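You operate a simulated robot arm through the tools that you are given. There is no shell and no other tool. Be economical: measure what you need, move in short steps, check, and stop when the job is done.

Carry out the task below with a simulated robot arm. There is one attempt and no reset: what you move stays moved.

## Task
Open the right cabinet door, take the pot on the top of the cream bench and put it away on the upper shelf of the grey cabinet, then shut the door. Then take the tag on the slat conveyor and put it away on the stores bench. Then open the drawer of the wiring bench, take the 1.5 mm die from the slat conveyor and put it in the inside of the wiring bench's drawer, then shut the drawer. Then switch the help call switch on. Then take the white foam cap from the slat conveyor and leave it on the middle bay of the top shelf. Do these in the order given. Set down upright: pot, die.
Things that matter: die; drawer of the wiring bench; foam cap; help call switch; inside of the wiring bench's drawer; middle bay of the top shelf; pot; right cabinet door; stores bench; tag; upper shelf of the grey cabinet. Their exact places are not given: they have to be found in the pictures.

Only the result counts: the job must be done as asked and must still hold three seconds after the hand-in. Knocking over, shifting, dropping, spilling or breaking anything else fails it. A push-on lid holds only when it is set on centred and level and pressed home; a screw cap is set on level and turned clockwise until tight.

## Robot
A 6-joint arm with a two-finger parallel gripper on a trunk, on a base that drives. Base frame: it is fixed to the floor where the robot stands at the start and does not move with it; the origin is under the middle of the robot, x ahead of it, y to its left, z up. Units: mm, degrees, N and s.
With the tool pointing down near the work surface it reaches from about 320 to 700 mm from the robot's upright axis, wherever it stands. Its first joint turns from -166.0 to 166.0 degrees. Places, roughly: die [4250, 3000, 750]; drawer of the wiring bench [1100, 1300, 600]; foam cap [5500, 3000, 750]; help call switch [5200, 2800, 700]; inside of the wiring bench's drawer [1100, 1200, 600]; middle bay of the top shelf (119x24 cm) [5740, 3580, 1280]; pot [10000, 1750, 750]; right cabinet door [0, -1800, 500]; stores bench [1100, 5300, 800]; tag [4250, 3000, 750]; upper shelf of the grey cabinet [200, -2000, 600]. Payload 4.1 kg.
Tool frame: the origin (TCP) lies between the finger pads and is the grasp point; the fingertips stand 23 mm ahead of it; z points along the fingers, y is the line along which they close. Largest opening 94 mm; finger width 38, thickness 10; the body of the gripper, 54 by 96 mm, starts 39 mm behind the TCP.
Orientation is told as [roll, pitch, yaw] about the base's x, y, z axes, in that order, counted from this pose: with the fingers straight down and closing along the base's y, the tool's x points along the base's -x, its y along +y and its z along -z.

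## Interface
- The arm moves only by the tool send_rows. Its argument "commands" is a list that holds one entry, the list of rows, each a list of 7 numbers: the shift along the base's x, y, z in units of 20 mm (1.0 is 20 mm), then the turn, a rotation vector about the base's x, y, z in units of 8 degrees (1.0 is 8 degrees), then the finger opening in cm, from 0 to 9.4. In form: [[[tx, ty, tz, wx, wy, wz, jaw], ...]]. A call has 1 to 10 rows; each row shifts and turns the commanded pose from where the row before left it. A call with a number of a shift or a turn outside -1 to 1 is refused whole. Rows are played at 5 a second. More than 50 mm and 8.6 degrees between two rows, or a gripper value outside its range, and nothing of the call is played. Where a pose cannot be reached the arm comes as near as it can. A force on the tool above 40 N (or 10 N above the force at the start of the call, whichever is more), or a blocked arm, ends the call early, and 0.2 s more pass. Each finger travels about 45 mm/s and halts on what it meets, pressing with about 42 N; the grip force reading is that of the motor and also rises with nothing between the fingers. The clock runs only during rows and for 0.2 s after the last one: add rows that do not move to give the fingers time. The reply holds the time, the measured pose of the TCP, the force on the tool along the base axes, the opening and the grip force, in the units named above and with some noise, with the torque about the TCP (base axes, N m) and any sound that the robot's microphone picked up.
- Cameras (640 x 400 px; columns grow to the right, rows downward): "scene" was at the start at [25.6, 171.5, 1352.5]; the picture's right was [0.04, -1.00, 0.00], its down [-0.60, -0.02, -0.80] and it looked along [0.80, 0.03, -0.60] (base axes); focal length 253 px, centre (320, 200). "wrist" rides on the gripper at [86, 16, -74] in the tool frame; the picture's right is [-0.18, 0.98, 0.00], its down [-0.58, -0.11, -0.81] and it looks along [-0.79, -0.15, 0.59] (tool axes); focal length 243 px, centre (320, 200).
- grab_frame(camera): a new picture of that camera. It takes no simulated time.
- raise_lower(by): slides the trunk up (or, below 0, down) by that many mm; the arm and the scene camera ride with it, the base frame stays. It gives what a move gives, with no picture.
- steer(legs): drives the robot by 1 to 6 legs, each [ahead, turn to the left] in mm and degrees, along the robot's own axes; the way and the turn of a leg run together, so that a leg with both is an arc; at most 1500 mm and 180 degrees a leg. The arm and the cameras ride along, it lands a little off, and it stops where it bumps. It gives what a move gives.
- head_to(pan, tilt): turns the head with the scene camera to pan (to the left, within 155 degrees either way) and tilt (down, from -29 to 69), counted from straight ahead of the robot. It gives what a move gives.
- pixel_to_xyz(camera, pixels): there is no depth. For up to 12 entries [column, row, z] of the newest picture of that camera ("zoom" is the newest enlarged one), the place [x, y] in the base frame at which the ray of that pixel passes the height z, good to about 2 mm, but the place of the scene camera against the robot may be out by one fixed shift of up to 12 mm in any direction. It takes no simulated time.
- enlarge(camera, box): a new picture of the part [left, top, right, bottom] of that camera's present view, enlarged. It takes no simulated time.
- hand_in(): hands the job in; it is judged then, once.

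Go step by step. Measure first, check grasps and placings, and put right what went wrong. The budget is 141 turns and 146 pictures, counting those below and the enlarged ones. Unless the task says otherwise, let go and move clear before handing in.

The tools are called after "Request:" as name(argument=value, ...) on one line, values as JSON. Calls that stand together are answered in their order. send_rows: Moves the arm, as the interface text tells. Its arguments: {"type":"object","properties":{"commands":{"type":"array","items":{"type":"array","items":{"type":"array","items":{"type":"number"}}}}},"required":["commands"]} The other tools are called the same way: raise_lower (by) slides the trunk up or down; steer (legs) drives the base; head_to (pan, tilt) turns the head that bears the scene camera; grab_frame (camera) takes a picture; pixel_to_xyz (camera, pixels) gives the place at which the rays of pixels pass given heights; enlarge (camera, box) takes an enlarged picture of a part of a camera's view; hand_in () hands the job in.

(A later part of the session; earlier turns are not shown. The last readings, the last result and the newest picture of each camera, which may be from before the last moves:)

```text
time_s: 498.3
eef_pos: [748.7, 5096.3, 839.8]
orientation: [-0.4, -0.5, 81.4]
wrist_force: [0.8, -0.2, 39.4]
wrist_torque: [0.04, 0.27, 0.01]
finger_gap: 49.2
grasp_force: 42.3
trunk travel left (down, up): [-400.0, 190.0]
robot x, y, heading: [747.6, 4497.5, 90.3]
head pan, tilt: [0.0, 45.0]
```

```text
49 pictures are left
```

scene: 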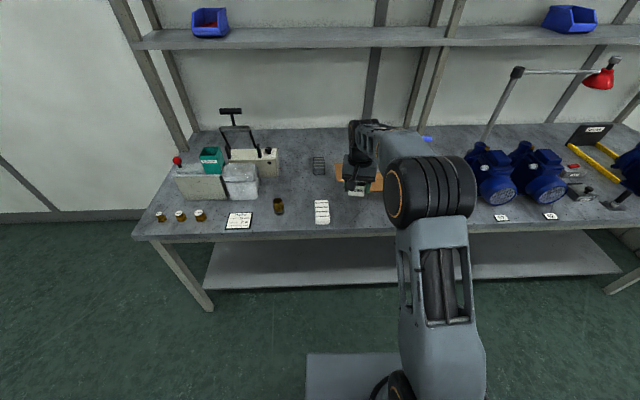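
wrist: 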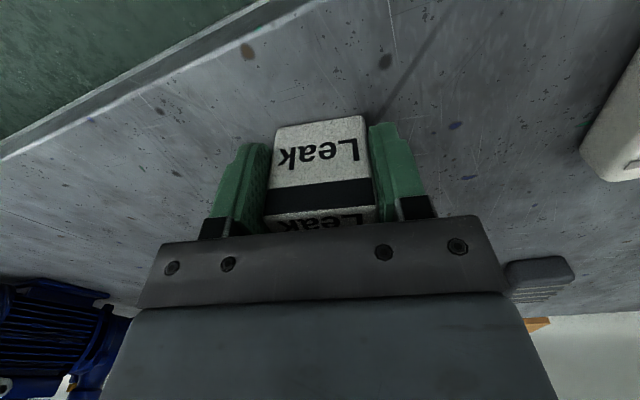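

Contact at 39 N. Relieve, release and rise.

Request:
send_rows(commands=[[[0, 0, 0.1, 0, 0, 0, 5], [0, 0, 0, 0, 0, 0, 7], [0, 0, 0, 0, 0, 0, 9.4], [0, 0, 0, 0, 0, 0, 9.4], [0, 0, 1, 0, 0, 0, 9.4], [0, 0, 1, 0, 0, 0, 9.4], [0, 0, 1, 0, 0, 0, 9.4], [0, 0, 1, 0, 0, 0, 9.4], [0, 0, 1, 0, 0, 0, 9.4]]])

Request:
grab_frame(camera="wrist")

Request:
raise_lower(by=100)

```text
time_s: 500.3
eef_pos: [747.8, 5095.7, 939.5]
orientation: [-0.6, 0.2, 81.4]
wrist_force: [0.3, 0.7, -1.0]
wrist_torque: [0.0, -0.01, 0.0]
finger_gap: 94.2
grasp_force: 0.2
trunk travel left (down, up): [-400.0, 190.0]
robot x, y, heading: [744.2, 4496.0, 90.2]
head pan, tilt: [0.0, 45.0]
```

```text
48 pictures are left
```

wrist: 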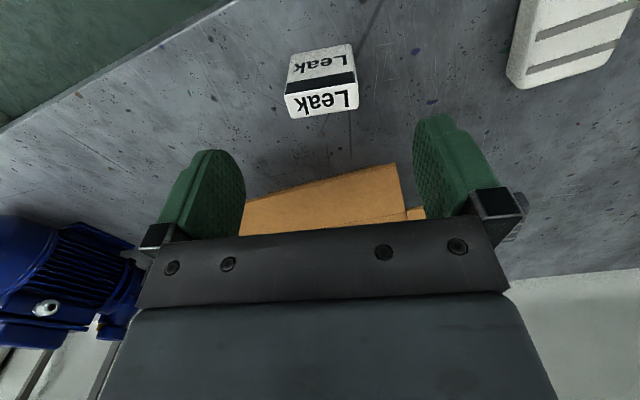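

```text
time_s: 501.6
eef_pos: [748.8, 5096.0, 1039.0]
orientation: [-0.5, 0.1, 81.4]
wrist_force: [-0.3, -0.4, -0.5]
wrist_torque: [0.01, 0.01, 0.03]
finger_gap: 94.2
grasp_force: 0.1
trunk travel left (down, up): [-500.0, 90.0]
robot x, y, heading: [743.5, 4494.8, 90.2]
head pan, tilt: [0.0, 45.0]
```

Tag stands on the stores bench. Return by the same route toward the wiring bench.

Request:
steer(legs=[[-70, 0], [0, 89.8], [1500, 0], [1050, 0], [0, 90]])

Request:
steer(legs=[[1500, 0], [250, 0], [0, 45], [850, 0], [0, 45]])

Request:
head_to(pan=-25, tilt=25)

Request:
grab_frame(camera="scene")

```text
time_s: 522.4
eef_pos: [-1813.6, 3779.7, 1038.4]
orientation: [-0.5, 0.1, -97.0]
wrist_force: [0.5, 0.3, 0.4]
wrist_torque: [-0.03, 0.01, -0.05]
finger_gap: 94.0
grasp_force: 0.0
trunk travel left (down, up): [-500.0, 90.0]
robot x, y, heading: [-1823.1, 4377.3, -88.1]
head pan, tilt: [0.0, 45.0]
```

```text
time_s: 534.5
eef_pos: [-1248.0, 2176.1, 1035.6]
orientation: [-0.5, 0.3, -50.2]
wrist_force: [-0.4, -0.5, 0.0]
wrist_torque: [0.05, -0.05, 0.02]
finger_gap: 93.8
grasp_force: 0.1
trunk travel left (down, up): [-500.0, 90.0]
robot x, y, heading: [-1695.1, 2578.3, -41.4]
head pan, tilt: [0.0, 45.0]
stopped in leg 4: the robot was blocked; the commanded pose is now the measured one
```

```text
time_s: 535.4
eef_pos: [-1247.9, 2176.2, 1036.6]
orientation: [-0.4, 0.4, -50.3]
wrist_force: [-0.4, -0.4, 0.5]
wrist_torque: [0.0, -0.03, 0.02]
finger_gap: 94.1
grasp_force: 0.0
trunk travel left (down, up): [-500.0, 90.0]
robot x, y, heading: [-1693.2, 2578.9, -41.1]
head pan, tilt: [-25.0, 25.0]
```

```text
47 pictures are left
```

scene: 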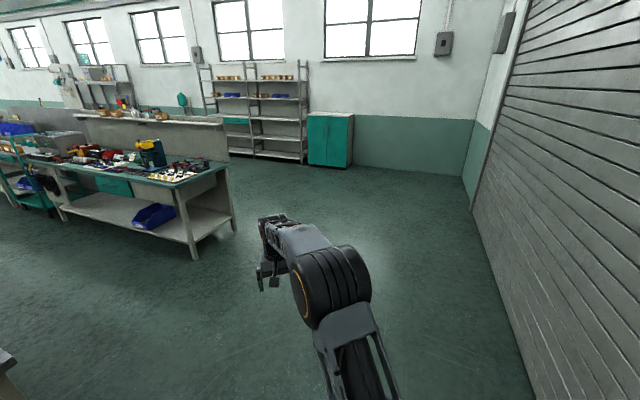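

The base touched the pallet corner. Back off, go further south, then turn east.

Request:
steer(legs=[[-70, 0], [0, -49], [550, 0], [0, 90], [1500, 0], [1200, 0]])

Request:
head_to(pan=-60, tilt=30)

Request:
grab_frame(camera="scene")

```text
time_s: 558.1
eef_pos: [1571.5, 2076.9, 1036.2]
orientation: [-0.5, 0.3, -7.9]
wrist_force: [-0.7, -0.2, 0.5]
wrist_torque: [-0.03, -0.01, 0.01]
finger_gap: 93.9
grasp_force: 0.0
trunk travel left (down, up): [-500.0, 90.0]
robot x, y, heading: [974.7, 2072.5, 1.2]
head pan, tilt: [-25.0, 25.0]
```

```text
time_s: 559.1
eef_pos: [1570.9, 2077.3, 1035.7]
orientation: [-0.5, 0.4, -7.9]
wrist_force: [-0.8, -0.3, -0.1]
wrist_torque: [-0.01, 0.02, 0.01]
finger_gap: 94.0
grasp_force: 0.0
trunk travel left (down, up): [-500.0, 90.0]
robot x, y, heading: [973.5, 2074.4, 1.0]
head pan, tilt: [-60.0, 30.0]
```

```text
46 pictures are left
```

scene: 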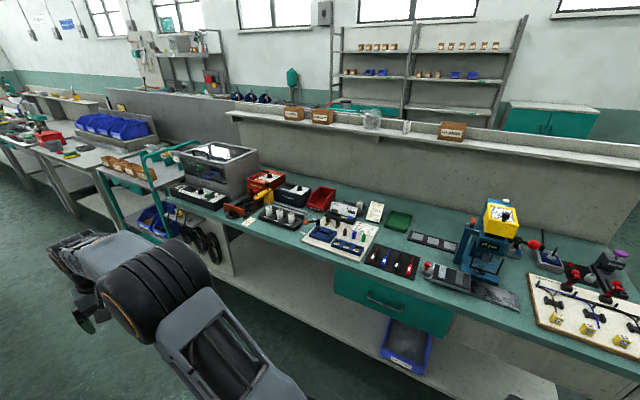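

The teal wiring bench's drawer is at (393,300), with a bar handle at (388,303). Measure.

Request:
pixel_to_xyz(camera="scene", pixels=[[388, 303, 600], [388, 303, 650], [388, 303, 700], [337, 268, 750], [452, 308, 750], [335, 292, 650], [452, 332, 650], [400, 372, 300]])

Request:
enlarge(camera="scene", box=[320, 250, 480, 370])

```text
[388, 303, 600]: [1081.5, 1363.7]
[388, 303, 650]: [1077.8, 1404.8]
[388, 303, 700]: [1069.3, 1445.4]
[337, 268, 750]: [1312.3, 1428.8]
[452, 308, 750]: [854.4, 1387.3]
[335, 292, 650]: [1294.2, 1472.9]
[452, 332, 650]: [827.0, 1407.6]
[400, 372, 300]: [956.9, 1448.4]
```

```text
3.33 times, centred on (400, 310) of scene
```

zoom: 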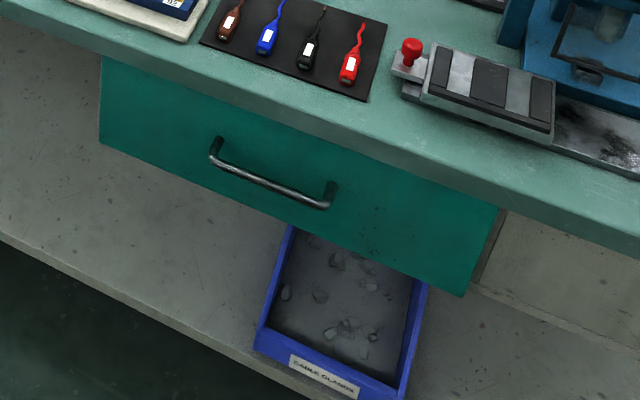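

Handle is a horizontal bar near (1072,1430), z≈670. I'll face it, and bring the tool horizontal with fingers closing vertically.

Request:
steer(legs=[[95, 0], [0, -91.2], [-60, 0]])

Request:
send_rows(commands=[[[0, 0, 0, -1, 0, 0, 6], [0, 0, 0, -1, 0, 0, 6], [0, 0, 0, -1, 0, 0, 6], [0, 0, 0, -1, 0, 0, 6], [0, 0, 0, -1, 0, 0, 6], [0, 0, 0, -1, 0, 0, 6], [0, 0, 0, -1, 0, 0, 6], [0, 0, 0, -1, 0, 0, 6], [0, 0, 0, -1, 0, 0, 6], [0, 0, 0, -0.5, 0, 0, 6]]])

Request:
send_rows(commands=[[[0, 0, 0, 0, 1, 0, 6], [0, 0, 0, 0, 1, 0, 6], [0, 0, 0, 0, 1, 0, 6], [0, 0, 0, 0, 1, 0, 6], [0, 0, 0, 0, 1, 0, 6], [0, 0, 0, 0, 1, 0, 6], [0, 0, 0, 0, 1, 0, 6], [0, 0, 0, 0, 1, 0, 6], [0, 0, 0, 0, 1, 0, 6], [0, 0, 0, 0, 1, 0, 6]]])

Request:
grab_frame(camera="wrist")

```text
time_s: 564.7
eef_pos: [1053.2, 1536.8, 1037.3]
orientation: [-0.5, 0.3, -99.8]
wrist_force: [0.5, -0.2, 0.0]
wrist_torque: [-0.02, 0.02, 0.03]
finger_gap: 93.9
grasp_force: 0.1
trunk travel left (down, up): [-500.0, 90.0]
robot x, y, heading: [1069.9, 2136.8, -90.9]
head pan, tilt: [-60.0, 30.0]
```

```text
time_s: 566.9
eef_pos: [1055.2, 1535.2, 1036.5]
orientation: [29.5, -70.3, -120.3]
wrist_force: [-0.5, -0.7, -0.1]
wrist_torque: [-0.04, 0.01, -0.01]
finger_gap: 60.0
grasp_force: 0.1
out of reach, approached as far as the arm can: row 6, 7
trunk travel left (down, up): [-500.0, 90.0]
robot x, y, heading: [1068.8, 2132.5, -91.0]
head pan, tilt: [-60.0, 30.0]
```

```text
time_s: 569.1
eef_pos: [1055.7, 1535.3, 1036.8]
orientation: [-86.3, -19.3, -18.1]
wrist_force: [-0.8, 0.4, -0.3]
wrist_torque: [0.0, -0.02, 0.0]
finger_gap: 59.9
grasp_force: 0.0
trunk travel left (down, up): [-500.0, 90.0]
robot x, y, heading: [1068.8, 2132.3, -90.4]
head pan, tilt: [-60.0, 30.0]
```

```text
44 pictures are left
```

wrist: 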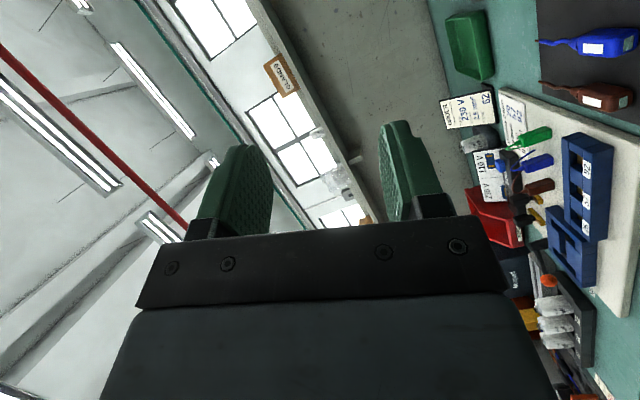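

The closing axis is 19° off vertical and the tool yaw 17° off; correct both, then lower the trunk in front of the drawer.

Request:
send_rows(commands=[[[0, 0, 0, 0, 0, 0.7, 6], [0, 0, 0, 0, 0, 0.7, 6], [0, 0, 0, 0, 0, 0.7, 6], [0, 0, 0, 0, 0.8, 0, 6], [0, 0, 0, 0, 0.8, 0, 6], [0, 0, 0, 0, 0.8, 0, 6], [0, 0, 0, 0, 0, 0, 6]]])

Request:
raise_lower(by=-365)

Request:
head_to(pan=0, tilt=45)

Request:
grab_frame(camera="scene")

Request:
grab_frame(camera="wrist")

```text
time_s: 570.7
eef_pos: [1055.1, 1535.2, 1036.9]
orientation: [-86.7, -0.1, -1.2]
wrist_force: [0.3, 0.6, 0.9]
wrist_torque: [0.03, 0.03, -0.01]
finger_gap: 59.7
grasp_force: 0.0
trunk travel left (down, up): [-500.0, 90.0]
robot x, y, heading: [1069.8, 2134.6, -90.8]
head pan, tilt: [-60.0, 30.0]
```

```text
time_s: 574.2
eef_pos: [1055.1, 1536.0, 673.0]
orientation: [-86.7, -0.1, -1.1]
wrist_force: [-0.8, -0.2, 0.0]
wrist_torque: [-0.05, -0.01, 0.02]
finger_gap: 60.0
grasp_force: 0.0
trunk travel left (down, up): [-135.0, 455.0]
robot x, y, heading: [1066.8, 2129.6, -91.0]
head pan, tilt: [-60.0, 30.0]
```

```text
time_s: 575.5
eef_pos: [1056.1, 1534.5, 671.5]
orientation: [-86.6, -0.1, -1.2]
wrist_force: [-0.6, -0.5, -0.7]
wrist_torque: [0.01, -0.01, -0.03]
finger_gap: 60.1
grasp_force: 0.2
trunk travel left (down, up): [-135.0, 455.0]
robot x, y, heading: [1068.4, 2134.2, -90.7]
head pan, tilt: [0.0, 45.0]
```

```text
43 pictures are left
```

scene: 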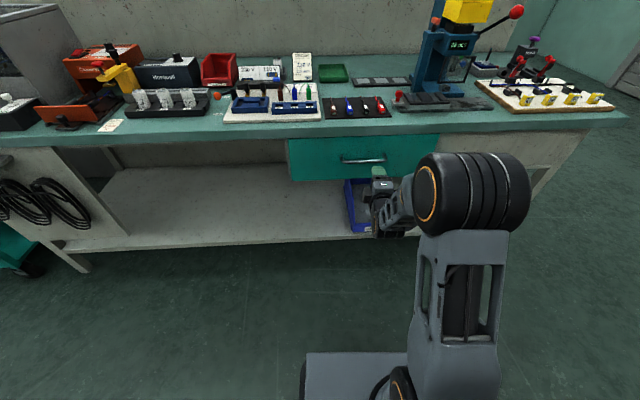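

```text
42 pictures are left
```

wrist: 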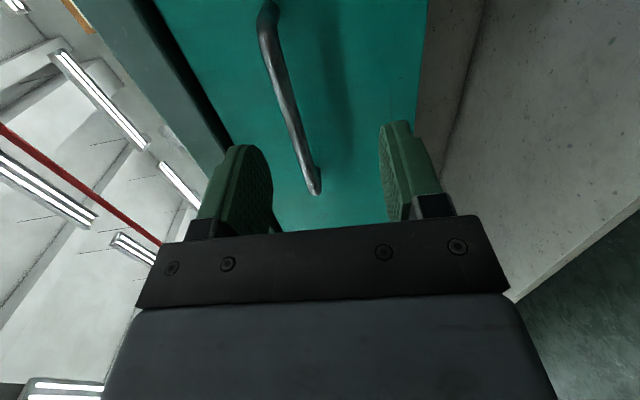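

Request:
pixel_to_xyz(camera="scene", pixels=[[362, 160, 690], [362, 160, 700], [362, 160, 710], [342, 161, 700], [384, 159, 700], [290, 180, 610], [437, 176, 610]])

Request:
pixel_to_xyz(camera="wrist", pixels=[[275, 71, 690], [275, 71, 700], [275, 71, 710]])

```text
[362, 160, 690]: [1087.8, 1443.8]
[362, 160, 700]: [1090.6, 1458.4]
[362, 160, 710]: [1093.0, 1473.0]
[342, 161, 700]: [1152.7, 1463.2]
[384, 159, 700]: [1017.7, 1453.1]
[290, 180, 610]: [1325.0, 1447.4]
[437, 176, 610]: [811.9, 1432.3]
```

```text
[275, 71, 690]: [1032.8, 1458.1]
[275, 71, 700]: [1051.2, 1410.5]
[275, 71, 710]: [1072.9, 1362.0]
```

Bar at z≈693, y≈1447. Align and approach, then close.

Request:
send_rows(commands=[[[0.5, 0, 1, 0, 0, 0, 6], [0.5, -1, 0, 0, 0, 0, 6], [0, -1, 0, 0, 0, 0, 6], [0, -1, 0, 0, 0, 0, 6], [0, -0.7, 0, 0, 0, 0, 6], [0, 0, 0, 0, 0, 0, 6]]])

Request:
grab_frame(camera="wrist")

```text
time_s: 576.9
eef_pos: [1075.4, 1460.8, 691.8]
orientation: [-86.7, -0.1, -1.2]
wrist_force: [0.1, -0.1, -0.1]
wrist_torque: [0.01, -0.02, -0.02]
finger_gap: 59.7
grasp_force: 0.1
trunk travel left (down, up): [-135.0, 455.0]
robot x, y, heading: [1066.7, 2133.7, -90.9]
head pan, tilt: [0.0, 45.0]
```

```text
41 pictures are left
```

wrist: 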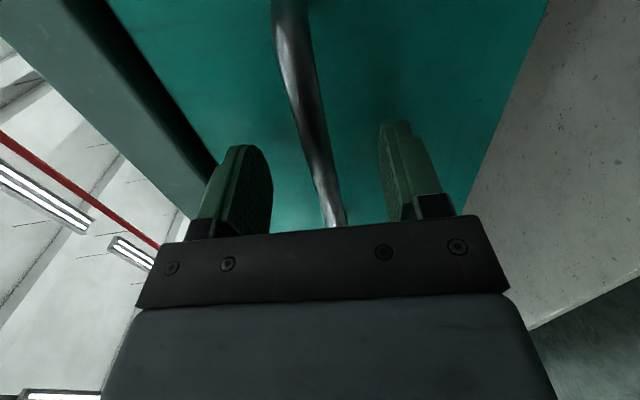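

Request:
send_rows(commands=[[[0, -0.4, 0, 0, 0, 0, 6], [0, -0.3, 0, 0, 0, 0, 6], [0, 0, 0, 0, 0, 0, 4], [0, 0, 0, 0, 0, 0, 2], [0, 0, 0, 0, 0, 0, 0], [0, 0, 0, 0, 0, 0, 0], [0, 0, 0, 0, 0, 0, 0]]])

Request:
steer(legs=[[-80, 0]])

Request:
grab_frame(camera="scene")

```text
time_s: 578.5
eef_pos: [1074.3, 1446.8, 689.9]
orientation: [-86.4, 0.0, -1.2]
wrist_force: [-1.0, 5.7, -12.2]
wrist_torque: [-0.18, 1.44, -0.14]
finger_gap: 11.7
grasp_force: 45.0
trunk travel left (down, up): [-135.0, 455.0]
robot x, y, heading: [1070.7, 2128.7, -90.6]
head pan, tilt: [0.0, 45.0]
```

```text
time_s: 579.9
eef_pos: [1070.7, 1529.0, 689.9]
orientation: [-86.3, 0.0, -1.7]
wrist_force: [-5.0, -1.0, -2.1]
wrist_torque: [-0.09, 1.24, 0.1]
finger_gap: 11.7
grasp_force: 44.5
trunk travel left (down, up): [-135.0, 455.0]
robot x, y, heading: [1068.4, 2212.9, -91.1]
head pan, tilt: [0.0, 45.0]
stopped in leg 1: the force on the tool passed its limit at 42 N (the readings are from after the stop); the commanded pose is now the measured one
```

```text
40 pictures are left
```

scene: 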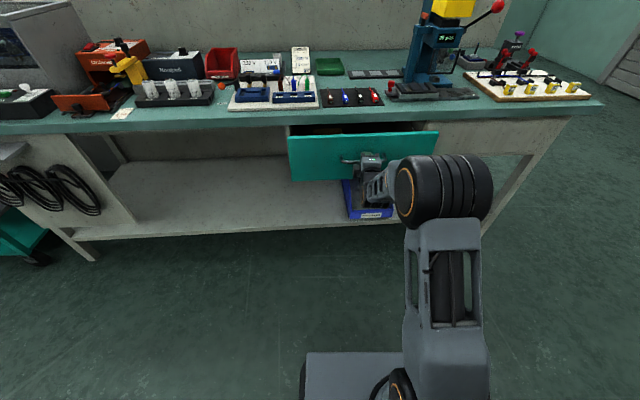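

The drawer is opening. Pull further.

Request:
steer(legs=[[-80, 0]])

Request:
steer(legs=[[-80, 0]])

Request:
head_to(pan=0, tilt=50)

Request:
grab_frame(camera="scene")

```text
time_s: 581.5
eef_pos: [1066.2, 1609.3, 689.2]
orientation: [-86.5, 0.0, -2.2]
wrist_force: [-5.9, -1.1, -1.6]
wrist_torque: [-0.12, 1.38, 0.13]
finger_gap: 12.0
grasp_force: 45.1
trunk travel left (down, up): [-135.0, 455.0]
robot x, y, heading: [1069.9, 2296.0, -91.8]
head pan, tilt: [0.0, 45.0]
stopped in leg 1: the force on the tool passed its limit at 40 N (the readings are from after the stop); the commanded pose is now the measured one
```

```text
time_s: 582.6
eef_pos: [1064.6, 1685.3, 689.0]
orientation: [-86.3, -0.1, -3.0]
wrist_force: [-5.1, 1.0, -0.9]
wrist_torque: [-0.13, 1.5, 0.24]
finger_gap: 11.9
grasp_force: 45.0
trunk travel left (down, up): [-135.0, 455.0]
robot x, y, heading: [1072.8, 2370.6, -92.3]
head pan, tilt: [0.0, 45.0]
stopped in leg 1: the force on the tool passed its limit at 42 N (the readings are from after the stop); the commanded pose is now the measured one
```

```text
time_s: 583.3
eef_pos: [1063.6, 1685.3, 689.0]
orientation: [-86.4, -0.1, -3.0]
wrist_force: [-7.1, -0.6, 0.4]
wrist_torque: [-0.12, 1.82, 0.15]
finger_gap: 11.9
grasp_force: 44.6
trunk travel left (down, up): [-135.0, 455.0]
robot x, y, heading: [1073.6, 2371.7, -92.3]
head pan, tilt: [0.0, 50.0]
```

```text
39 pictures are left
```

scene: 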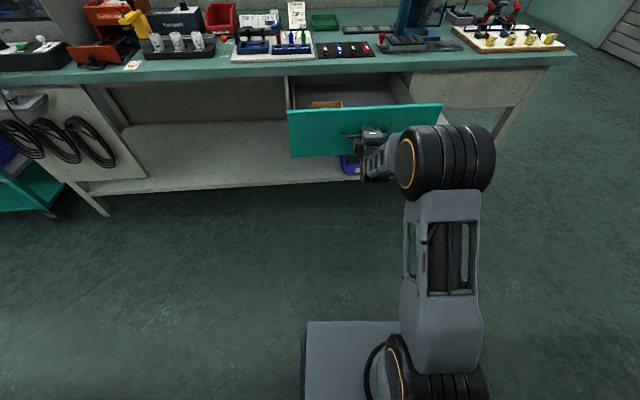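

The drawer is ~240 mm open. Measure inside, then release and back off.

Request:
enlarge(camera="scene", box=[270, 60, 460, 180])

Request:
pixel_to_xyz(camera="scene", pixels=[[288, 110, 740], [441, 104, 740], [288, 155, 610], [326, 108, 650], [326, 108, 620], [390, 95, 620], [297, 107, 620], [362, 74, 800]])

Request:
send_rows(commands=[[[0, 0, 0, 0, 0, 0, 2], [0, 0, 0, 0, 0, 0, 4], [0, 0, 0, 0, 0, 0, 5], [0, 0.8, 0, 0, 0, 0, 5], [0, 1, 0, 0, 0, 0, 5], [0, 1, 0, 0, 0, 0, 5], [0, 1, 0, 0, 0, 0, 5]]])

```text
3.33 times, centred on (365, 120) of scene
```

zoom: 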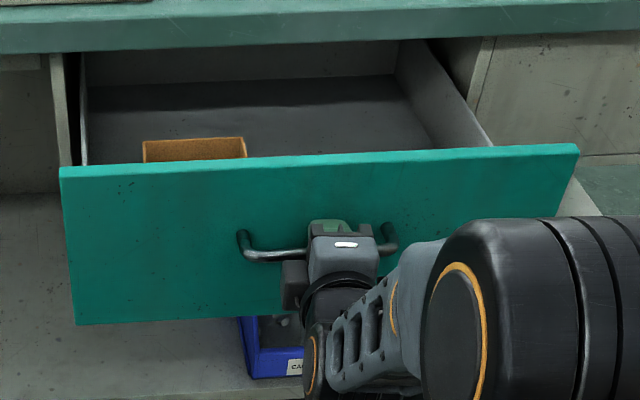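

```text
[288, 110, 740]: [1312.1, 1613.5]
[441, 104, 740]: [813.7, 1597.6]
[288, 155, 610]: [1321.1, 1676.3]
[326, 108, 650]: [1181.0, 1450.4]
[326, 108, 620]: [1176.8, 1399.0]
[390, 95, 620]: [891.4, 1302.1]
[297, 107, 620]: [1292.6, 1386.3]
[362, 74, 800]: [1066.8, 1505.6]
```

```text
time_s: 584.9
eef_pos: [1064.2, 1761.4, 688.5]
orientation: [-86.3, -0.2, -3.0]
wrist_force: [-0.5, -0.2, -0.5]
wrist_torque: [-0.02, 0.03, -0.01]
finger_gap: 49.9
grasp_force: 0.1
trunk travel left (down, up): [-135.0, 455.0]
robot x, y, heading: [1068.6, 2369.3, -92.1]
head pan, tilt: [0.0, 50.0]
```

Released. Raise and bring the tool back to pointing down with the normal yaw.

Request:
raise_lower(by=330)

Request:
send_rows(commands=[[[0, 0, 0, 1, 0, 0, 9], [0, 0, 0, 1, 0, 0, 9], [0, 0, 0, 1, 0, 0, 9], [0, 0, 0, 1, 0, 0, 9], [0, 0, 0, 1, 0, 0, 9], [0, 0, 0, 1, 0, 0, 9], [0, 0, 0, 1, 0, 0, 9], [0, 0, 0, 1, 0, 0, 9], [0, 0, 0, 1, 0, 0, 9], [0, 0, 0, 0.8, 0, 0, 9]]])

Request:
send_rows(commands=[[[0, 0, 0, 0, 0, -1, 9], [0, 0, 0, 0, 0, -1, 9], [0, 0, 0, 0, 0, -1, 9], [0, 0, 0, 0, 0, -1, 9], [0, 0, 0, 0, 0, -1, 9], [0, 0, 0, 0, 0, -1, 9], [0, 0, 0, 0, 0, -1, 9], [0, 0, 0, 0, 0, -1, 9], [0, 0, 0, 0, 0, -1, 9], [0, 0, 0, 0, 0, -1, 9]]])

Request:
steer(legs=[[150, 0], [0, 92], [1500, 0], [1500, 0], [200, 0]])

```text
time_s: 588.1
eef_pos: [1064.8, 1761.0, 1018.4]
orientation: [-86.3, 0.0, -3.0]
wrist_force: [-0.2, -0.3, 1.0]
wrist_torque: [-0.04, 0.0, 0.0]
finger_gap: 50.2
grasp_force: 0.1
trunk travel left (down, up): [-465.0, 125.0]
robot x, y, heading: [1075.7, 2370.2, -91.8]
head pan, tilt: [0.0, 50.0]
```

```text
time_s: 590.3
eef_pos: [1063.1, 1762.3, 1017.7]
orientation: [-7.9, 2.8, -0.7]
wrist_force: [-1.1, -0.7, 0.2]
wrist_torque: [0.01, 0.0, -0.05]
finger_gap: 90.0
grasp_force: 0.0
out of reach, approached as far as the arm can: row 5
trunk travel left (down, up): [-465.0, 125.0]
robot x, y, heading: [1073.5, 2374.3, -92.1]
head pan, tilt: [0.0, 50.0]
```

```text
time_s: 592.5
eef_pos: [1063.5, 1761.2, 1018.6]
orientation: [-8.0, 2.9, -80.9]
wrist_force: [-0.4, 0.1, 0.4]
wrist_torque: [0.0, -0.02, 0.01]
finger_gap: 90.0
grasp_force: 0.0
trunk travel left (down, up): [-465.0, 125.0]
robot x, y, heading: [1071.7, 2366.7, -92.3]
head pan, tilt: [0.0, 50.0]
```

```text
time_s: 613.1
eef_pos: [4893.1, 2132.8, 1018.1]
orientation: [-8.0, 2.9, 9.9]
wrist_force: [0.2, -0.1, 0.8]
wrist_torque: [-0.02, 0.0, 0.0]
finger_gap: 90.2
grasp_force: 0.1
trunk travel left (down, up): [-465.0, 125.0]
robot x, y, heading: [4285.4, 2136.7, -1.3]
head pan, tilt: [0.0, 50.0]
```

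Now face the conveyor at the 1.5 mm die (about (4362,2985)).

Request:
steer(legs=[[0, 74], [205, 0], [0, 17]])

Request:
grab_frame(camera="scene")

Request:
grab_frame(camera="wrist")

```text
time_s: 618.9
eef_pos: [4344.0, 2943.2, 1018.5]
orientation: [-8.0, 3.0, 100.6]
wrist_force: [-0.5, 1.4, 0.5]
wrist_torque: [-0.01, -0.02, -0.02]
finger_gap: 90.2
grasp_force: 0.1
trunk travel left (down, up): [-465.0, 125.0]
robot x, y, heading: [4350.3, 2336.0, 89.2]
head pan, tilt: [0.0, 50.0]
```

```text
37 pictures are left
```

scene: 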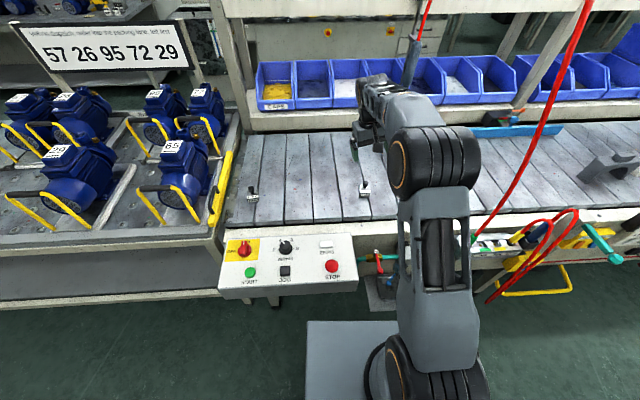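

```text
36 pictures are left
```

wrist: 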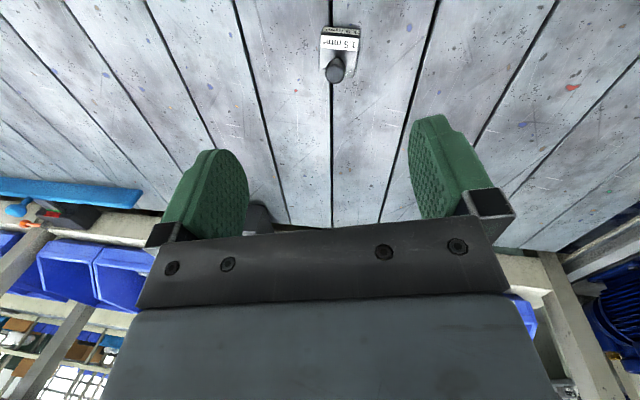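

Request:
pixel_to_xyz(camera="wrist", pixels=[[338, 40, 820], [338, 70, 850], [338, 27, 805]])

Request:
send_rows(commands=[[[0, -0.5, 0, 0.1, 0.53, -0.65, 9.4], [0, -0.5, 0, 0.1, 0.53, -0.65, 9.4], [0, -0.5, -1, 0, 0, 0, 9.4], [0, -0.5, -1, 0, 0, 0, 9.4], [0, 0, -1, 0, 0, 0, 9.4], [0, 0, 0, 0, 0, 0, 9.4]]])

Request:
grab_frame(camera="wrist")

```text
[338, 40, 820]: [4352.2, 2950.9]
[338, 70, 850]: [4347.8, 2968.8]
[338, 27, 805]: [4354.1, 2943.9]
```

```text
time_s: 620.3
eef_pos: [4343.0, 2903.3, 958.7]
orientation: [0.4, 0.5, 90.4]
wrist_force: [-0.1, 0.8, -0.7]
wrist_torque: [-0.05, 0.0, 0.01]
finger_gap: 93.8
grasp_force: 0.1
trunk travel left (down, up): [-465.0, 125.0]
robot x, y, heading: [4346.7, 2333.3, 89.1]
head pan, tilt: [0.0, 50.0]
```

```text
35 pictures are left
```

wrist: 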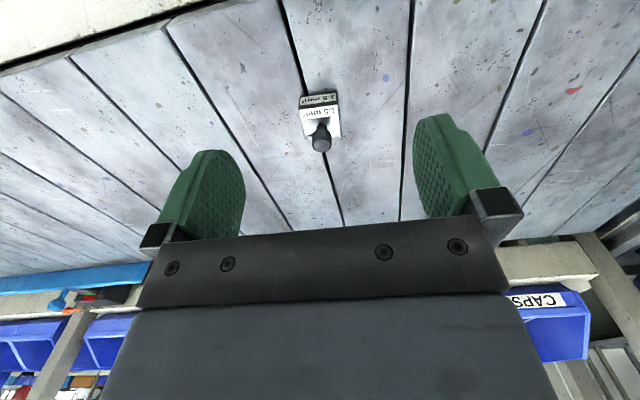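

Request:
pixel_to_xyz(camera="wrist", pixels=[[319, 95, 805], [319, 107, 815], [319, 107, 820], [319, 107, 825], [321, 138, 820], [321, 138, 825], [301, 122, 822], [341, 117, 822], [321, 150, 850], [321, 135, 850]])

Request:
enlarge(camera="wrist", box=[270, 70, 370, 170])

```text
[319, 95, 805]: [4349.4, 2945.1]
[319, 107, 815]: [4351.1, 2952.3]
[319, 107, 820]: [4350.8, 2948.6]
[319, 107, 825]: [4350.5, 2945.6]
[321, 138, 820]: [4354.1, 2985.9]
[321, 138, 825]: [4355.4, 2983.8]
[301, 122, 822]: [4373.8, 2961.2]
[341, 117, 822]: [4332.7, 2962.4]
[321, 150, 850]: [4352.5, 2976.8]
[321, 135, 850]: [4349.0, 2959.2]
```

```text
4.00 times, centred on (320, 120) of wrist
```

zoom: 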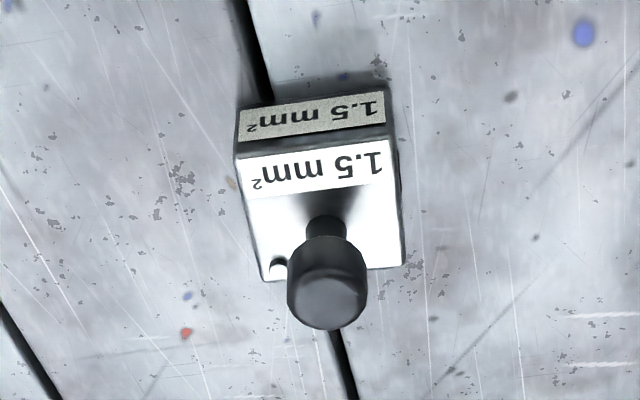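

Confirmed "1.5 mm²": block ~40×38×20 mm centred (4353,2965), with a knob to z≈866. Descend to z≈834 and grip the block.

Request:
send_rows(commands=[[[0.4, 1, 0, 0, 0, 0, 9.4], [0, 1, 0, 0, 0, 0, 9.4], [0, 1, 0, 0, 0, 0, 9.4], [0, 0.1, -1, 0, 0, 0, 9.4], [0, 0, -1, 0, 0, 0, 9.4], [0, 0, -1, 0, 0, 0, 9.4], [0, 0, 0, 0, 0, 0, 9.4]]])

Request:
grab_frame(camera="wrist")

```text
time_s: 621.9
eef_pos: [4351.9, 2964.6, 899.0]
orientation: [0.3, 0.5, 90.4]
wrist_force: [-1.1, 0.0, -0.1]
wrist_torque: [-0.02, 0.0, 0.02]
finger_gap: 93.8
grasp_force: 0.1
trunk travel left (down, up): [-465.0, 125.0]
robot x, y, heading: [4349.0, 2337.7, 89.1]
head pan, tilt: [0.0, 50.0]
```

```text
33 pictures are left
```

wrist: 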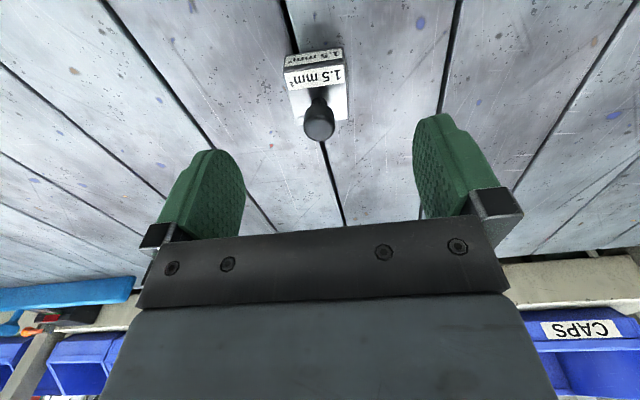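

Request:
send_rows(commands=[[[0, 0, -1, 0, 0, 0, 9.4], [0, 0, -1, 0, 0, 0, 9.4], [0, 0, -1, 0, 0, 0, 9.4], [0, 0, -0.25, 0, 0, 0, 9.4], [0, 0, 0, 0, 0, 0, 7], [0, 0, 0, 0, 0, 0, 4], [0, 0, 0, 0, 0, 0, 2.5], [0, 0, 0, 0, 0, 0, 2.5], [0, 0, 0, 0, 0, 0, 2.5]]])

Request:
send_rows(commands=[[[0, 0, 1, 0, 0, 0, 2.5], [0, 0, 1, 0, 0, 0, 2.5], [0, 0, 1, 0, 0, 0, 2.5], [0, 0, 1, 0, 0, 0, 2.5], [0, 0, 1, 0, 0, 0, 2.5], [0, 0, 1, 0, 0, 0, 2.5], [0, 0, 1, 0, 0, 0, 2.5], [0, 0, 0, 0, 0, 0, 2.5]]])

Request:
grab_frame(camera="wrist")

```text
time_s: 623.9
eef_pos: [4352.5, 2965.8, 833.8]
orientation: [0.3, 0.5, 90.3]
wrist_force: [0.6, -0.2, 0.0]
wrist_torque: [0.08, -0.09, -0.01]
finger_gap: 39.5
grasp_force: 42.4
trunk travel left (down, up): [-465.0, 125.0]
robot x, y, heading: [4348.3, 2333.8, 89.1]
head pan, tilt: [0.0, 50.0]
```

```text
time_s: 625.7
eef_pos: [4350.6, 2967.3, 974.3]
orientation: [0.3, 0.4, 90.4]
wrist_force: [-0.7, 0.0, -2.4]
wrist_torque: [0.01, 0.0, 0.04]
finger_gap: 39.6
grasp_force: 42.4
trunk travel left (down, up): [-465.0, 125.0]
robot x, y, heading: [4347.6, 2332.2, 88.9]
head pan, tilt: [0.0, 50.0]
```

```text
32 pictures are left
```

wrist: 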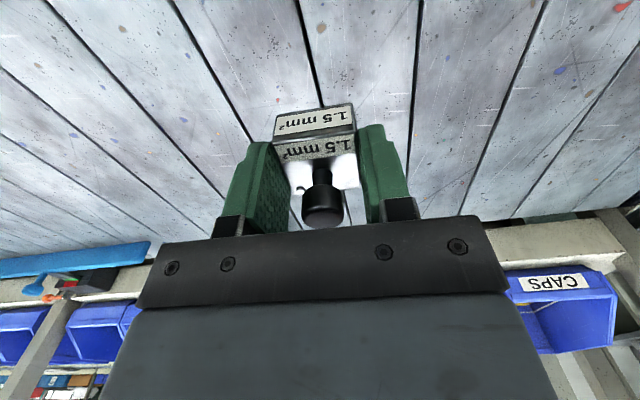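

Die held. Drive back to the open drawer.

Request:
steer(legs=[[-180, 0], [0, 91], [1500, 0], [1500, 0], [390, 0], [0, 90]])

Request:
head_to(pan=0, tilt=50)

Request:
grab_frame(camera="scene")

Request:
grab_frame(camera="wrist")

```text
time_s: 651.1
eef_pos: [902.4, 1574.0, 972.2]
orientation: [0.2, 0.5, -91.5]
wrist_force: [0.4, -0.6, -2.1]
wrist_torque: [0.02, 0.03, 0.02]
finger_gap: 39.7
grasp_force: 42.5
trunk travel left (down, up): [-465.0, 125.0]
robot x, y, heading: [926.1, 2206.6, -92.8]
head pan, tilt: [0.0, 50.0]
```

```text
time_s: 651.7
eef_pos: [902.7, 1575.3, 973.2]
orientation: [0.3, 0.5, -91.6]
wrist_force: [0.2, 0.0, -3.1]
wrist_torque: [-0.01, 0.04, 0.03]
finger_gap: 39.5
grasp_force: 41.9
trunk travel left (down, up): [-465.0, 125.0]
robot x, y, heading: [926.6, 2206.7, -92.9]
head pan, tilt: [0.0, 50.0]
```

```text
31 pictures are left
```

scene: 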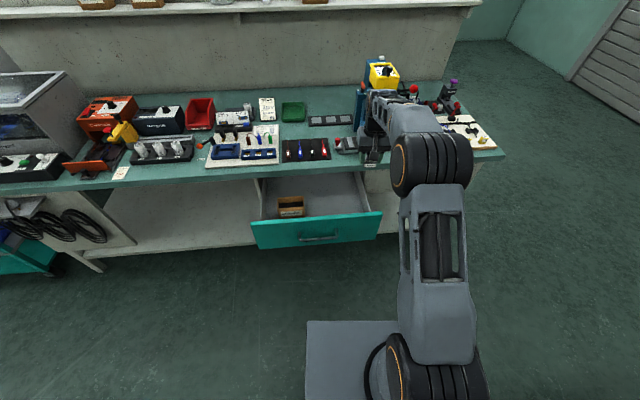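

```text
30 pictures are left
```

wrist: 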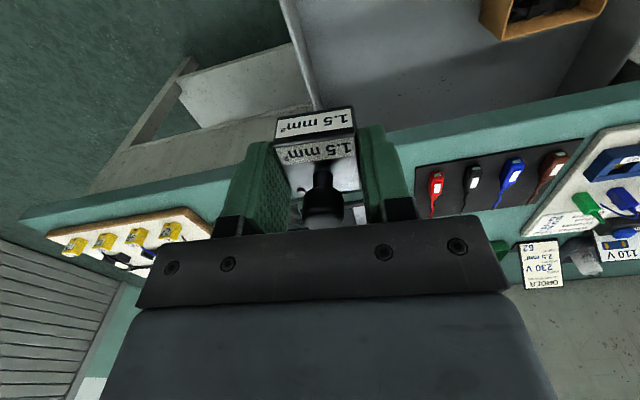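

Request:
pixel_to_xyz(camera="scene", pixels=[[252, 222, 745], [382, 211, 745], [310, 218, 745], [310, 181, 800], [330, 205, 640], [304, 215, 640], [304, 196, 700], [278, 196, 700], [264, 185, 640], [365, 195, 640]])

Request:
enlarge(camera="scene", box=[235, 150, 405, 260])

Request:
pixel_to_xyz(camera="wrist", pixels=[[410, 125, 800], [410, 125, 780], [500, 38, 700], [330, 100, 640], [300, 30, 745], [345, 15, 640]])

```text
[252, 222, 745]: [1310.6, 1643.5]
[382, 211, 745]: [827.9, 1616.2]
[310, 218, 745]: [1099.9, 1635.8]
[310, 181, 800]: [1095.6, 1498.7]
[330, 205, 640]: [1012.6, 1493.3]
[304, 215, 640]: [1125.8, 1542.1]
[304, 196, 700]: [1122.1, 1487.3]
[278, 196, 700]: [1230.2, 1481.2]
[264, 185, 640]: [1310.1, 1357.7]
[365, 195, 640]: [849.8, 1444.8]
```

```text
3.64 times, centred on (320, 205) of scene
```

zoom: 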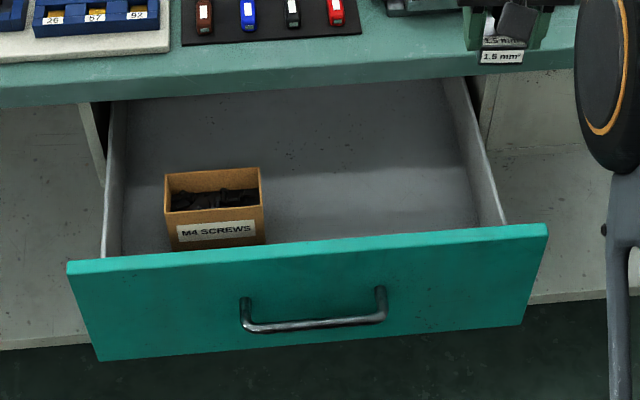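

```text
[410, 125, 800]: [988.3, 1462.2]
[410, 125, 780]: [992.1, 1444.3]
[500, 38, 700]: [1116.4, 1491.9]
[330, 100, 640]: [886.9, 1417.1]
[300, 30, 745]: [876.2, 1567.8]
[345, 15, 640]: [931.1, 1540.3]
```

The camera would foul the drawer front, so I'll turn the tool 90° to put it sideways, and place at about (980,1548), clear of the M4 SCREWS box.

Request:
send_rows(commands=[[[0, 0, 0, 0, 0, -1, 2.5], [0, 0, 0, 0, 0, -1, 2.5], [0, 0, 0, 0, 0, -1, 2.5], [0, 0, 0, 0, 0, -1, 2.5], [0, 0, 0, 0, 0, -1, 2.5], [0, 0, 0, 0, 0, -1, 2.5], [0, 0, 0, 0, 0, -1, 2.5], [0, 0, 0, 0, 0, -1, 2.5], [0, 0, 0, 0, 0, -1, 2.5], [0, 0, 0, 0, 0, -1, 2.5]]])

Request:
send_rows(commands=[[[0.8, -0.3, 0, 0, 0, -1, 2.5], [0.8, -0.3, 0, 0, 0, 0, 2.5], [0.8, -0.3, 0, 0, 0, 0, 2.5], [0.8, -0.3, 0, 0, 0, 0, 2.5], [0.7, -0.1, 0, 0, 0, 0, 2.5], [0, 0, 0, 0, 0, 0, 2.5]]])

Request:
grab_frame(camera="wrist")

Request:
enlarge(camera="scene", box=[235, 110, 425, 260])

```text
time_s: 653.9
eef_pos: [903.7, 1574.0, 972.9]
orientation: [0.3, 0.5, -171.7]
wrist_force: [0.2, 0.0, -2.1]
wrist_torque: [0.02, -0.02, 0.0]
finger_gap: 39.5
grasp_force: 42.2
trunk travel left (down, up): [-465.0, 125.0]
robot x, y, heading: [927.5, 2207.5, -93.0]
head pan, tilt: [0.0, 50.0]
```

```text
time_s: 655.3
eef_pos: [981.2, 1547.6, 972.8]
orientation: [0.4, 0.5, -179.6]
wrist_force: [-0.2, 0.0, -2.1]
wrist_torque: [0.02, -0.03, -0.02]
finger_gap: 39.4
grasp_force: 41.9
trunk travel left (down, up): [-465.0, 125.0]
robot x, y, heading: [928.0, 2209.2, -93.0]
head pan, tilt: [0.0, 50.0]
```

```text
28 pictures are left
```

wrist: 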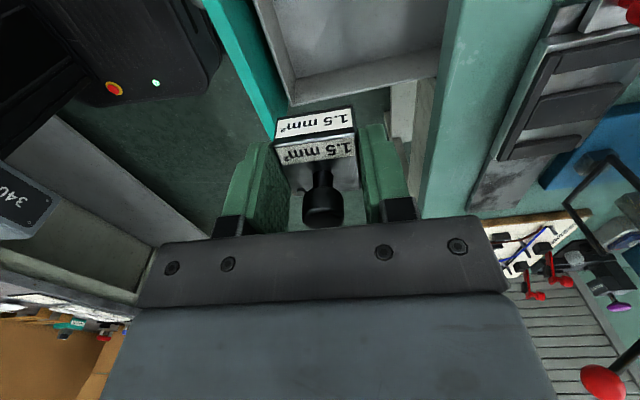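

```text
2.67 times, centred on (330, 185) of scene
```

zoom: 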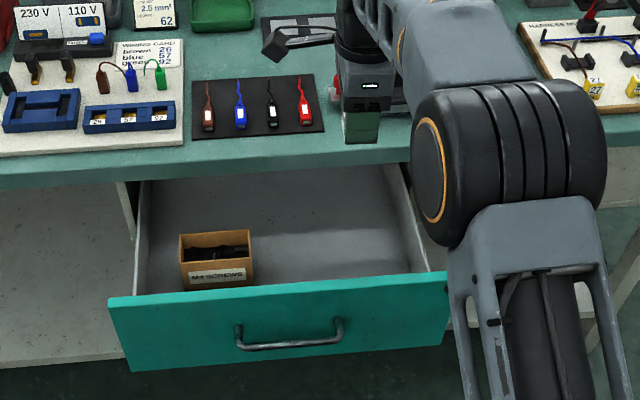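

Request:
pixel_to_xyz(camera="wrist", pixels=[[435, 120, 770], [455, 30, 800], [435, 150, 770], [265, 110, 745], [285, 95, 745], [255, 5, 745], [300, 90, 740], [330, 60, 640], [440, 60, 740]])

```text
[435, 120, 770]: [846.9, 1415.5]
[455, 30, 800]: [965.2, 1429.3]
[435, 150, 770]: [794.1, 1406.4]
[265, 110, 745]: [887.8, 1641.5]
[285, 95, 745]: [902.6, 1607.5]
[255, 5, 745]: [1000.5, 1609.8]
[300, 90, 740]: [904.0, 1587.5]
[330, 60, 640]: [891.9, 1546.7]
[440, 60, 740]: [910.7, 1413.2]
```

Opening spans y≈1440–1607; recentre at y≈1528 and lower.

Request:
send_rows(commands=[[[0, -0.5, 0, 0, 0, 0, 2.5], [0, -0.5, 0, 0, 0, 0, 2.5], [0, 0, 0, 0, 0, 0, 2.5]]])

Request:
raise_lower(by=-235)

Request:
grab_frame(camera="wrist")

```text
time_s: 656.1
eef_pos: [980.0, 1528.6, 973.1]
orientation: [0.3, 0.5, -179.5]
wrist_force: [1.2, -0.8, -2.6]
wrist_torque: [0.0, -0.02, -0.01]
finger_gap: 39.7
grasp_force: 41.6
trunk travel left (down, up): [-465.0, 125.0]
robot x, y, heading: [925.4, 2208.0, -93.1]
head pan, tilt: [0.0, 50.0]
```

```text
time_s: 658.6
eef_pos: [981.1, 1528.4, 737.6]
orientation: [0.3, 0.5, -179.7]
wrist_force: [-0.4, 0.8, -2.5]
wrist_torque: [-0.01, -0.02, -0.03]
finger_gap: 39.3
grasp_force: 42.3
trunk travel left (down, up): [-230.0, 360.0]
robot x, y, heading: [926.5, 2204.5, -92.7]
head pan, tilt: [0.0, 50.0]
```

```text
26 pictures are left
```

wrist: 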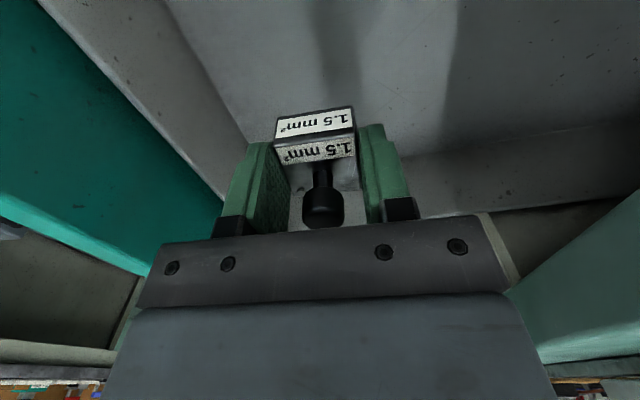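

The die is between drawer walls. Lower until contact.

Request:
send_rows(commands=[[[0, 0, -0.6, 0, 0, 0, 2.5], [0, 0, -0.5, 0, 0, 0, 2.5], [0, 0, -0.4, 0, 0, 0, 2.5], [0, 0, -0.3, 0, 0, 0, 2.5], [0, 0, -0.3, 0, 0, 0, 2.5], [0, 0, -0.3, 0, 0, 0, 2.5], [0, 0, -0.3, 0, 0, 0, 2.5], [0, 0, -0.3, 0, 0, 0, 2.5], [0, 0, 0, 0, 0, 0, 2.5]]])

Request:
grab_frame(camera="wrist")

```text
time_s: 660.6
eef_pos: [980.8, 1529.2, 678.4]
orientation: [0.3, 0.5, -179.6]
wrist_force: [-0.1, -0.8, -3.1]
wrist_torque: [-0.01, -0.05, 0.01]
finger_gap: 39.6
grasp_force: 42.3
trunk travel left (down, up): [-230.0, 360.0]
robot x, y, heading: [927.6, 2203.6, -93.0]
head pan, tilt: [0.0, 50.0]
```

```text
25 pictures are left
```

wrist: 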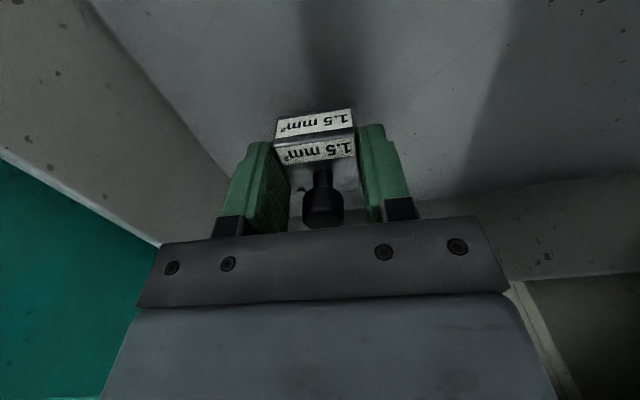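

Request:
send_rows(commands=[[[0, 0, -0.3, 0, 0, 0, 2.5], [0, 0, -0.3, 0, 0, 0, 2.5], [0, 0, -0.25, 0, 0, 0, 2.5], [0, 0, -0.2, 0, 0, 0, 2.5], [0, 0, -0.2, 0, 0, 0, 2.5], [0, 0, -0.2, 0, 0, 0, 2.5], [0, 0, 0, 0, 0, 0, 2.5]]])

Request:
grab_frame(camera="wrist")

```text
time_s: 662.2
eef_pos: [980.0, 1529.2, 651.7]
orientation: [0.6, 0.4, -179.7]
wrist_force: [1.1, -1.3, 12.4]
wrist_torque: [0.24, 0.24, -0.01]
finger_gap: 39.7
grasp_force: 42.8
trunk travel left (down, up): [-230.0, 360.0]
robot x, y, heading: [928.3, 2207.2, -93.1]
head pan, tilt: [0.0, 50.0]
```

```text
24 pictures are left
```

wrist: 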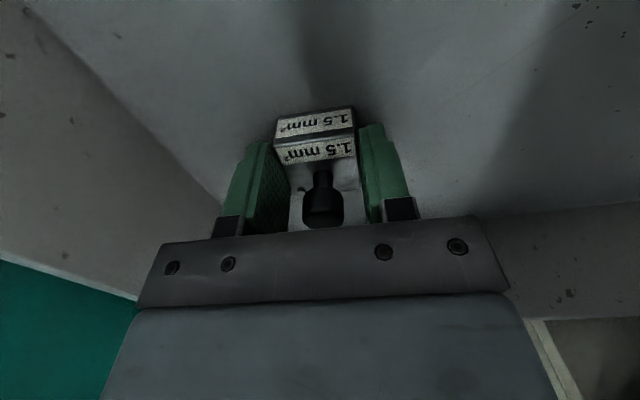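

Contact with the drawer floor (15 N). Release and rise straight up.

Request:
send_rows(commands=[[[0, 0, 0, 0, 0, 0, 4.5], [0, 0, 0, 0, 0, 0, 5.5], [0, 0, 0, 0, 0, 0, 6], [0, 0, 1, 0, 0, 0, 6], [0, 0, 1, 0, 0, 0, 6], [0, 0, 1, 0, 0, 0, 6], [0, 0, 1, 0, 0, 0, 6], [0, 0, 0, 0, 0, 0, 6]]])

Request:
raise_lower(by=250)

Request:
grab_frame(camera="wrist")

```text
time_s: 664.0
eef_pos: [979.6, 1527.8, 730.3]
orientation: [0.3, 0.6, -179.6]
wrist_force: [0.3, 0.3, -0.2]
wrist_torque: [0.04, -0.01, -0.02]
finger_gap: 59.9
grasp_force: 0.1
trunk travel left (down, up): [-230.0, 360.0]
robot x, y, heading: [927.5, 2204.8, -93.1]
head pan, tilt: [0.0, 50.0]
```

```text
time_s: 666.6
eef_pos: [979.8, 1528.3, 977.4]
orientation: [0.3, 0.4, -179.6]
wrist_force: [-0.4, 0.7, 0.2]
wrist_torque: [0.01, -0.04, 0.0]
finger_gap: 60.2
grasp_force: 0.1
trunk travel left (down, up): [-480.0, 110.0]
robot x, y, heading: [922.6, 2206.1, -92.9]
head pan, tilt: [0.0, 50.0]
```

```text
23 pictures are left
```

wrist: 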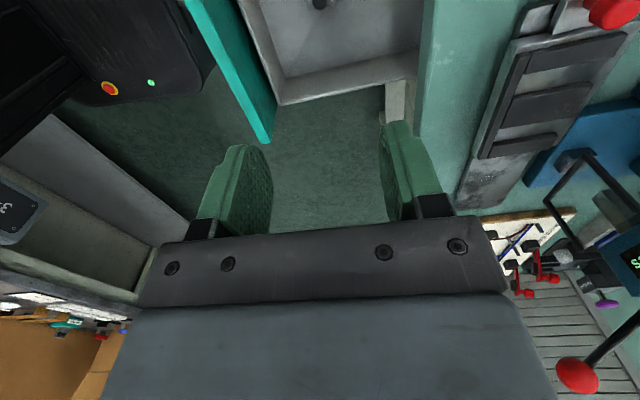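

Die sits in the drawer. Now bring the tool back to normal yaw and pitch it forward to push the drawer shut.

Request:
steer(legs=[[-190, 0]])

Request:
send_rows(commands=[[[0, 0, 0, 0, 0, 1, 3], [0, 0, 0, 0, 0, 1, 0], [0, 0, 0, 0, 0, 1, 0], [0, 0, 0, 0, 0, 1, 0], [0, 0, 0, 0, 0, 1, 0], [0, 0, 0, 0, 0, 1, 0], [0, 0, 0, 0, 0, 1, 0], [0, 0, 0, 0, 0, 1, 0], [0, 0, 0, 0, 0, 1, 0], [0, 0, 0, 0, 0, 1, 0]]])

Request:
send_rows(commands=[[[0, 0, 0, 0, 0, 1, 0], [0, 0, 0, -1, 0, 0, 0], [0, 0, 0, -1, 0, 0, 0], [0, 0, 0, -1, 0, 0, 0], [0, 0, 0, -1, 0, 0, 0], [0, 0, 0, -1, 0, 0, 0], [0, 0, 0, -1, 0, 0, 0], [0, 0, 0, -1, 0, 0, 0], [0, 0, 0, -1, 0, 0, 0], [0, 0, 0, 0, 0, 0, 0]]])

Request:
raise_lower(by=-325)

Request:
grab_frame(camera="scene")

```text
time_s: 668.1
eef_pos: [990.4, 1719.5, 979.9]
orientation: [0.4, 0.5, -179.5]
wrist_force: [-0.1, -0.2, 0.0]
wrist_torque: [-0.02, 0.02, 0.02]
finger_gap: 59.9
grasp_force: 0.0
trunk travel left (down, up): [-480.0, 110.0]
robot x, y, heading: [939.2, 2397.0, -93.1]
head pan, tilt: [0.0, 50.0]
```

```text
time_s: 670.3
eef_pos: [990.4, 1718.3, 979.7]
orientation: [0.3, 0.5, -99.4]
wrist_force: [-0.1, -0.1, 0.4]
wrist_torque: [-0.02, -0.01, 0.0]
finger_gap: 0.1
grasp_force: 42.2
trunk travel left (down, up): [-480.0, 110.0]
robot x, y, heading: [940.3, 2400.0, -92.9]
head pan, tilt: [0.0, 50.0]
```

```text
time_s: 672.5
eef_pos: [976.3, 1719.8, 978.6]
orientation: [-2.1, -50.2, -92.4]
wrist_force: [-0.6, 0.5, -0.5]
wrist_torque: [0.0, 0.03, 0.02]
finger_gap: 0.0
grasp_force: 42.1
out of reach, approached as far as the arm can: row 8, 9
trunk travel left (down, up): [-480.0, 110.0]
robot x, y, heading: [936.3, 2397.3, -92.9]
head pan, tilt: [0.0, 50.0]
```

```text
time_s: 675.7
eef_pos: [977.3, 1718.4, 652.6]
orientation: [-2.1, -50.3, -92.5]
wrist_force: [-0.2, 0.2, -0.5]
wrist_torque: [0.03, -0.01, 0.01]
finger_gap: 0.2
grasp_force: 42.1
trunk travel left (down, up): [-155.0, 435.0]
robot x, y, heading: [932.0, 2396.9, -92.9]
head pan, tilt: [0.0, 50.0]
```

```text
22 pictures are left
```

scene: 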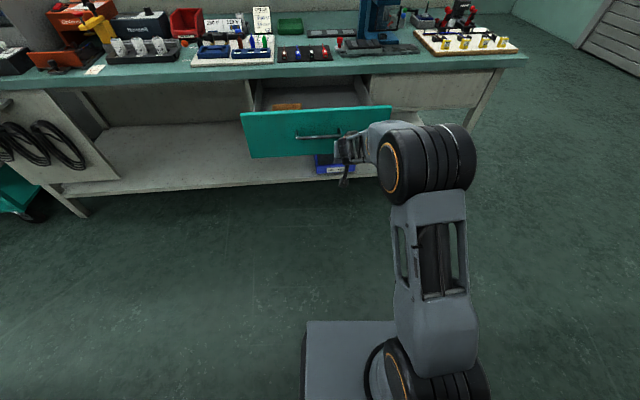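

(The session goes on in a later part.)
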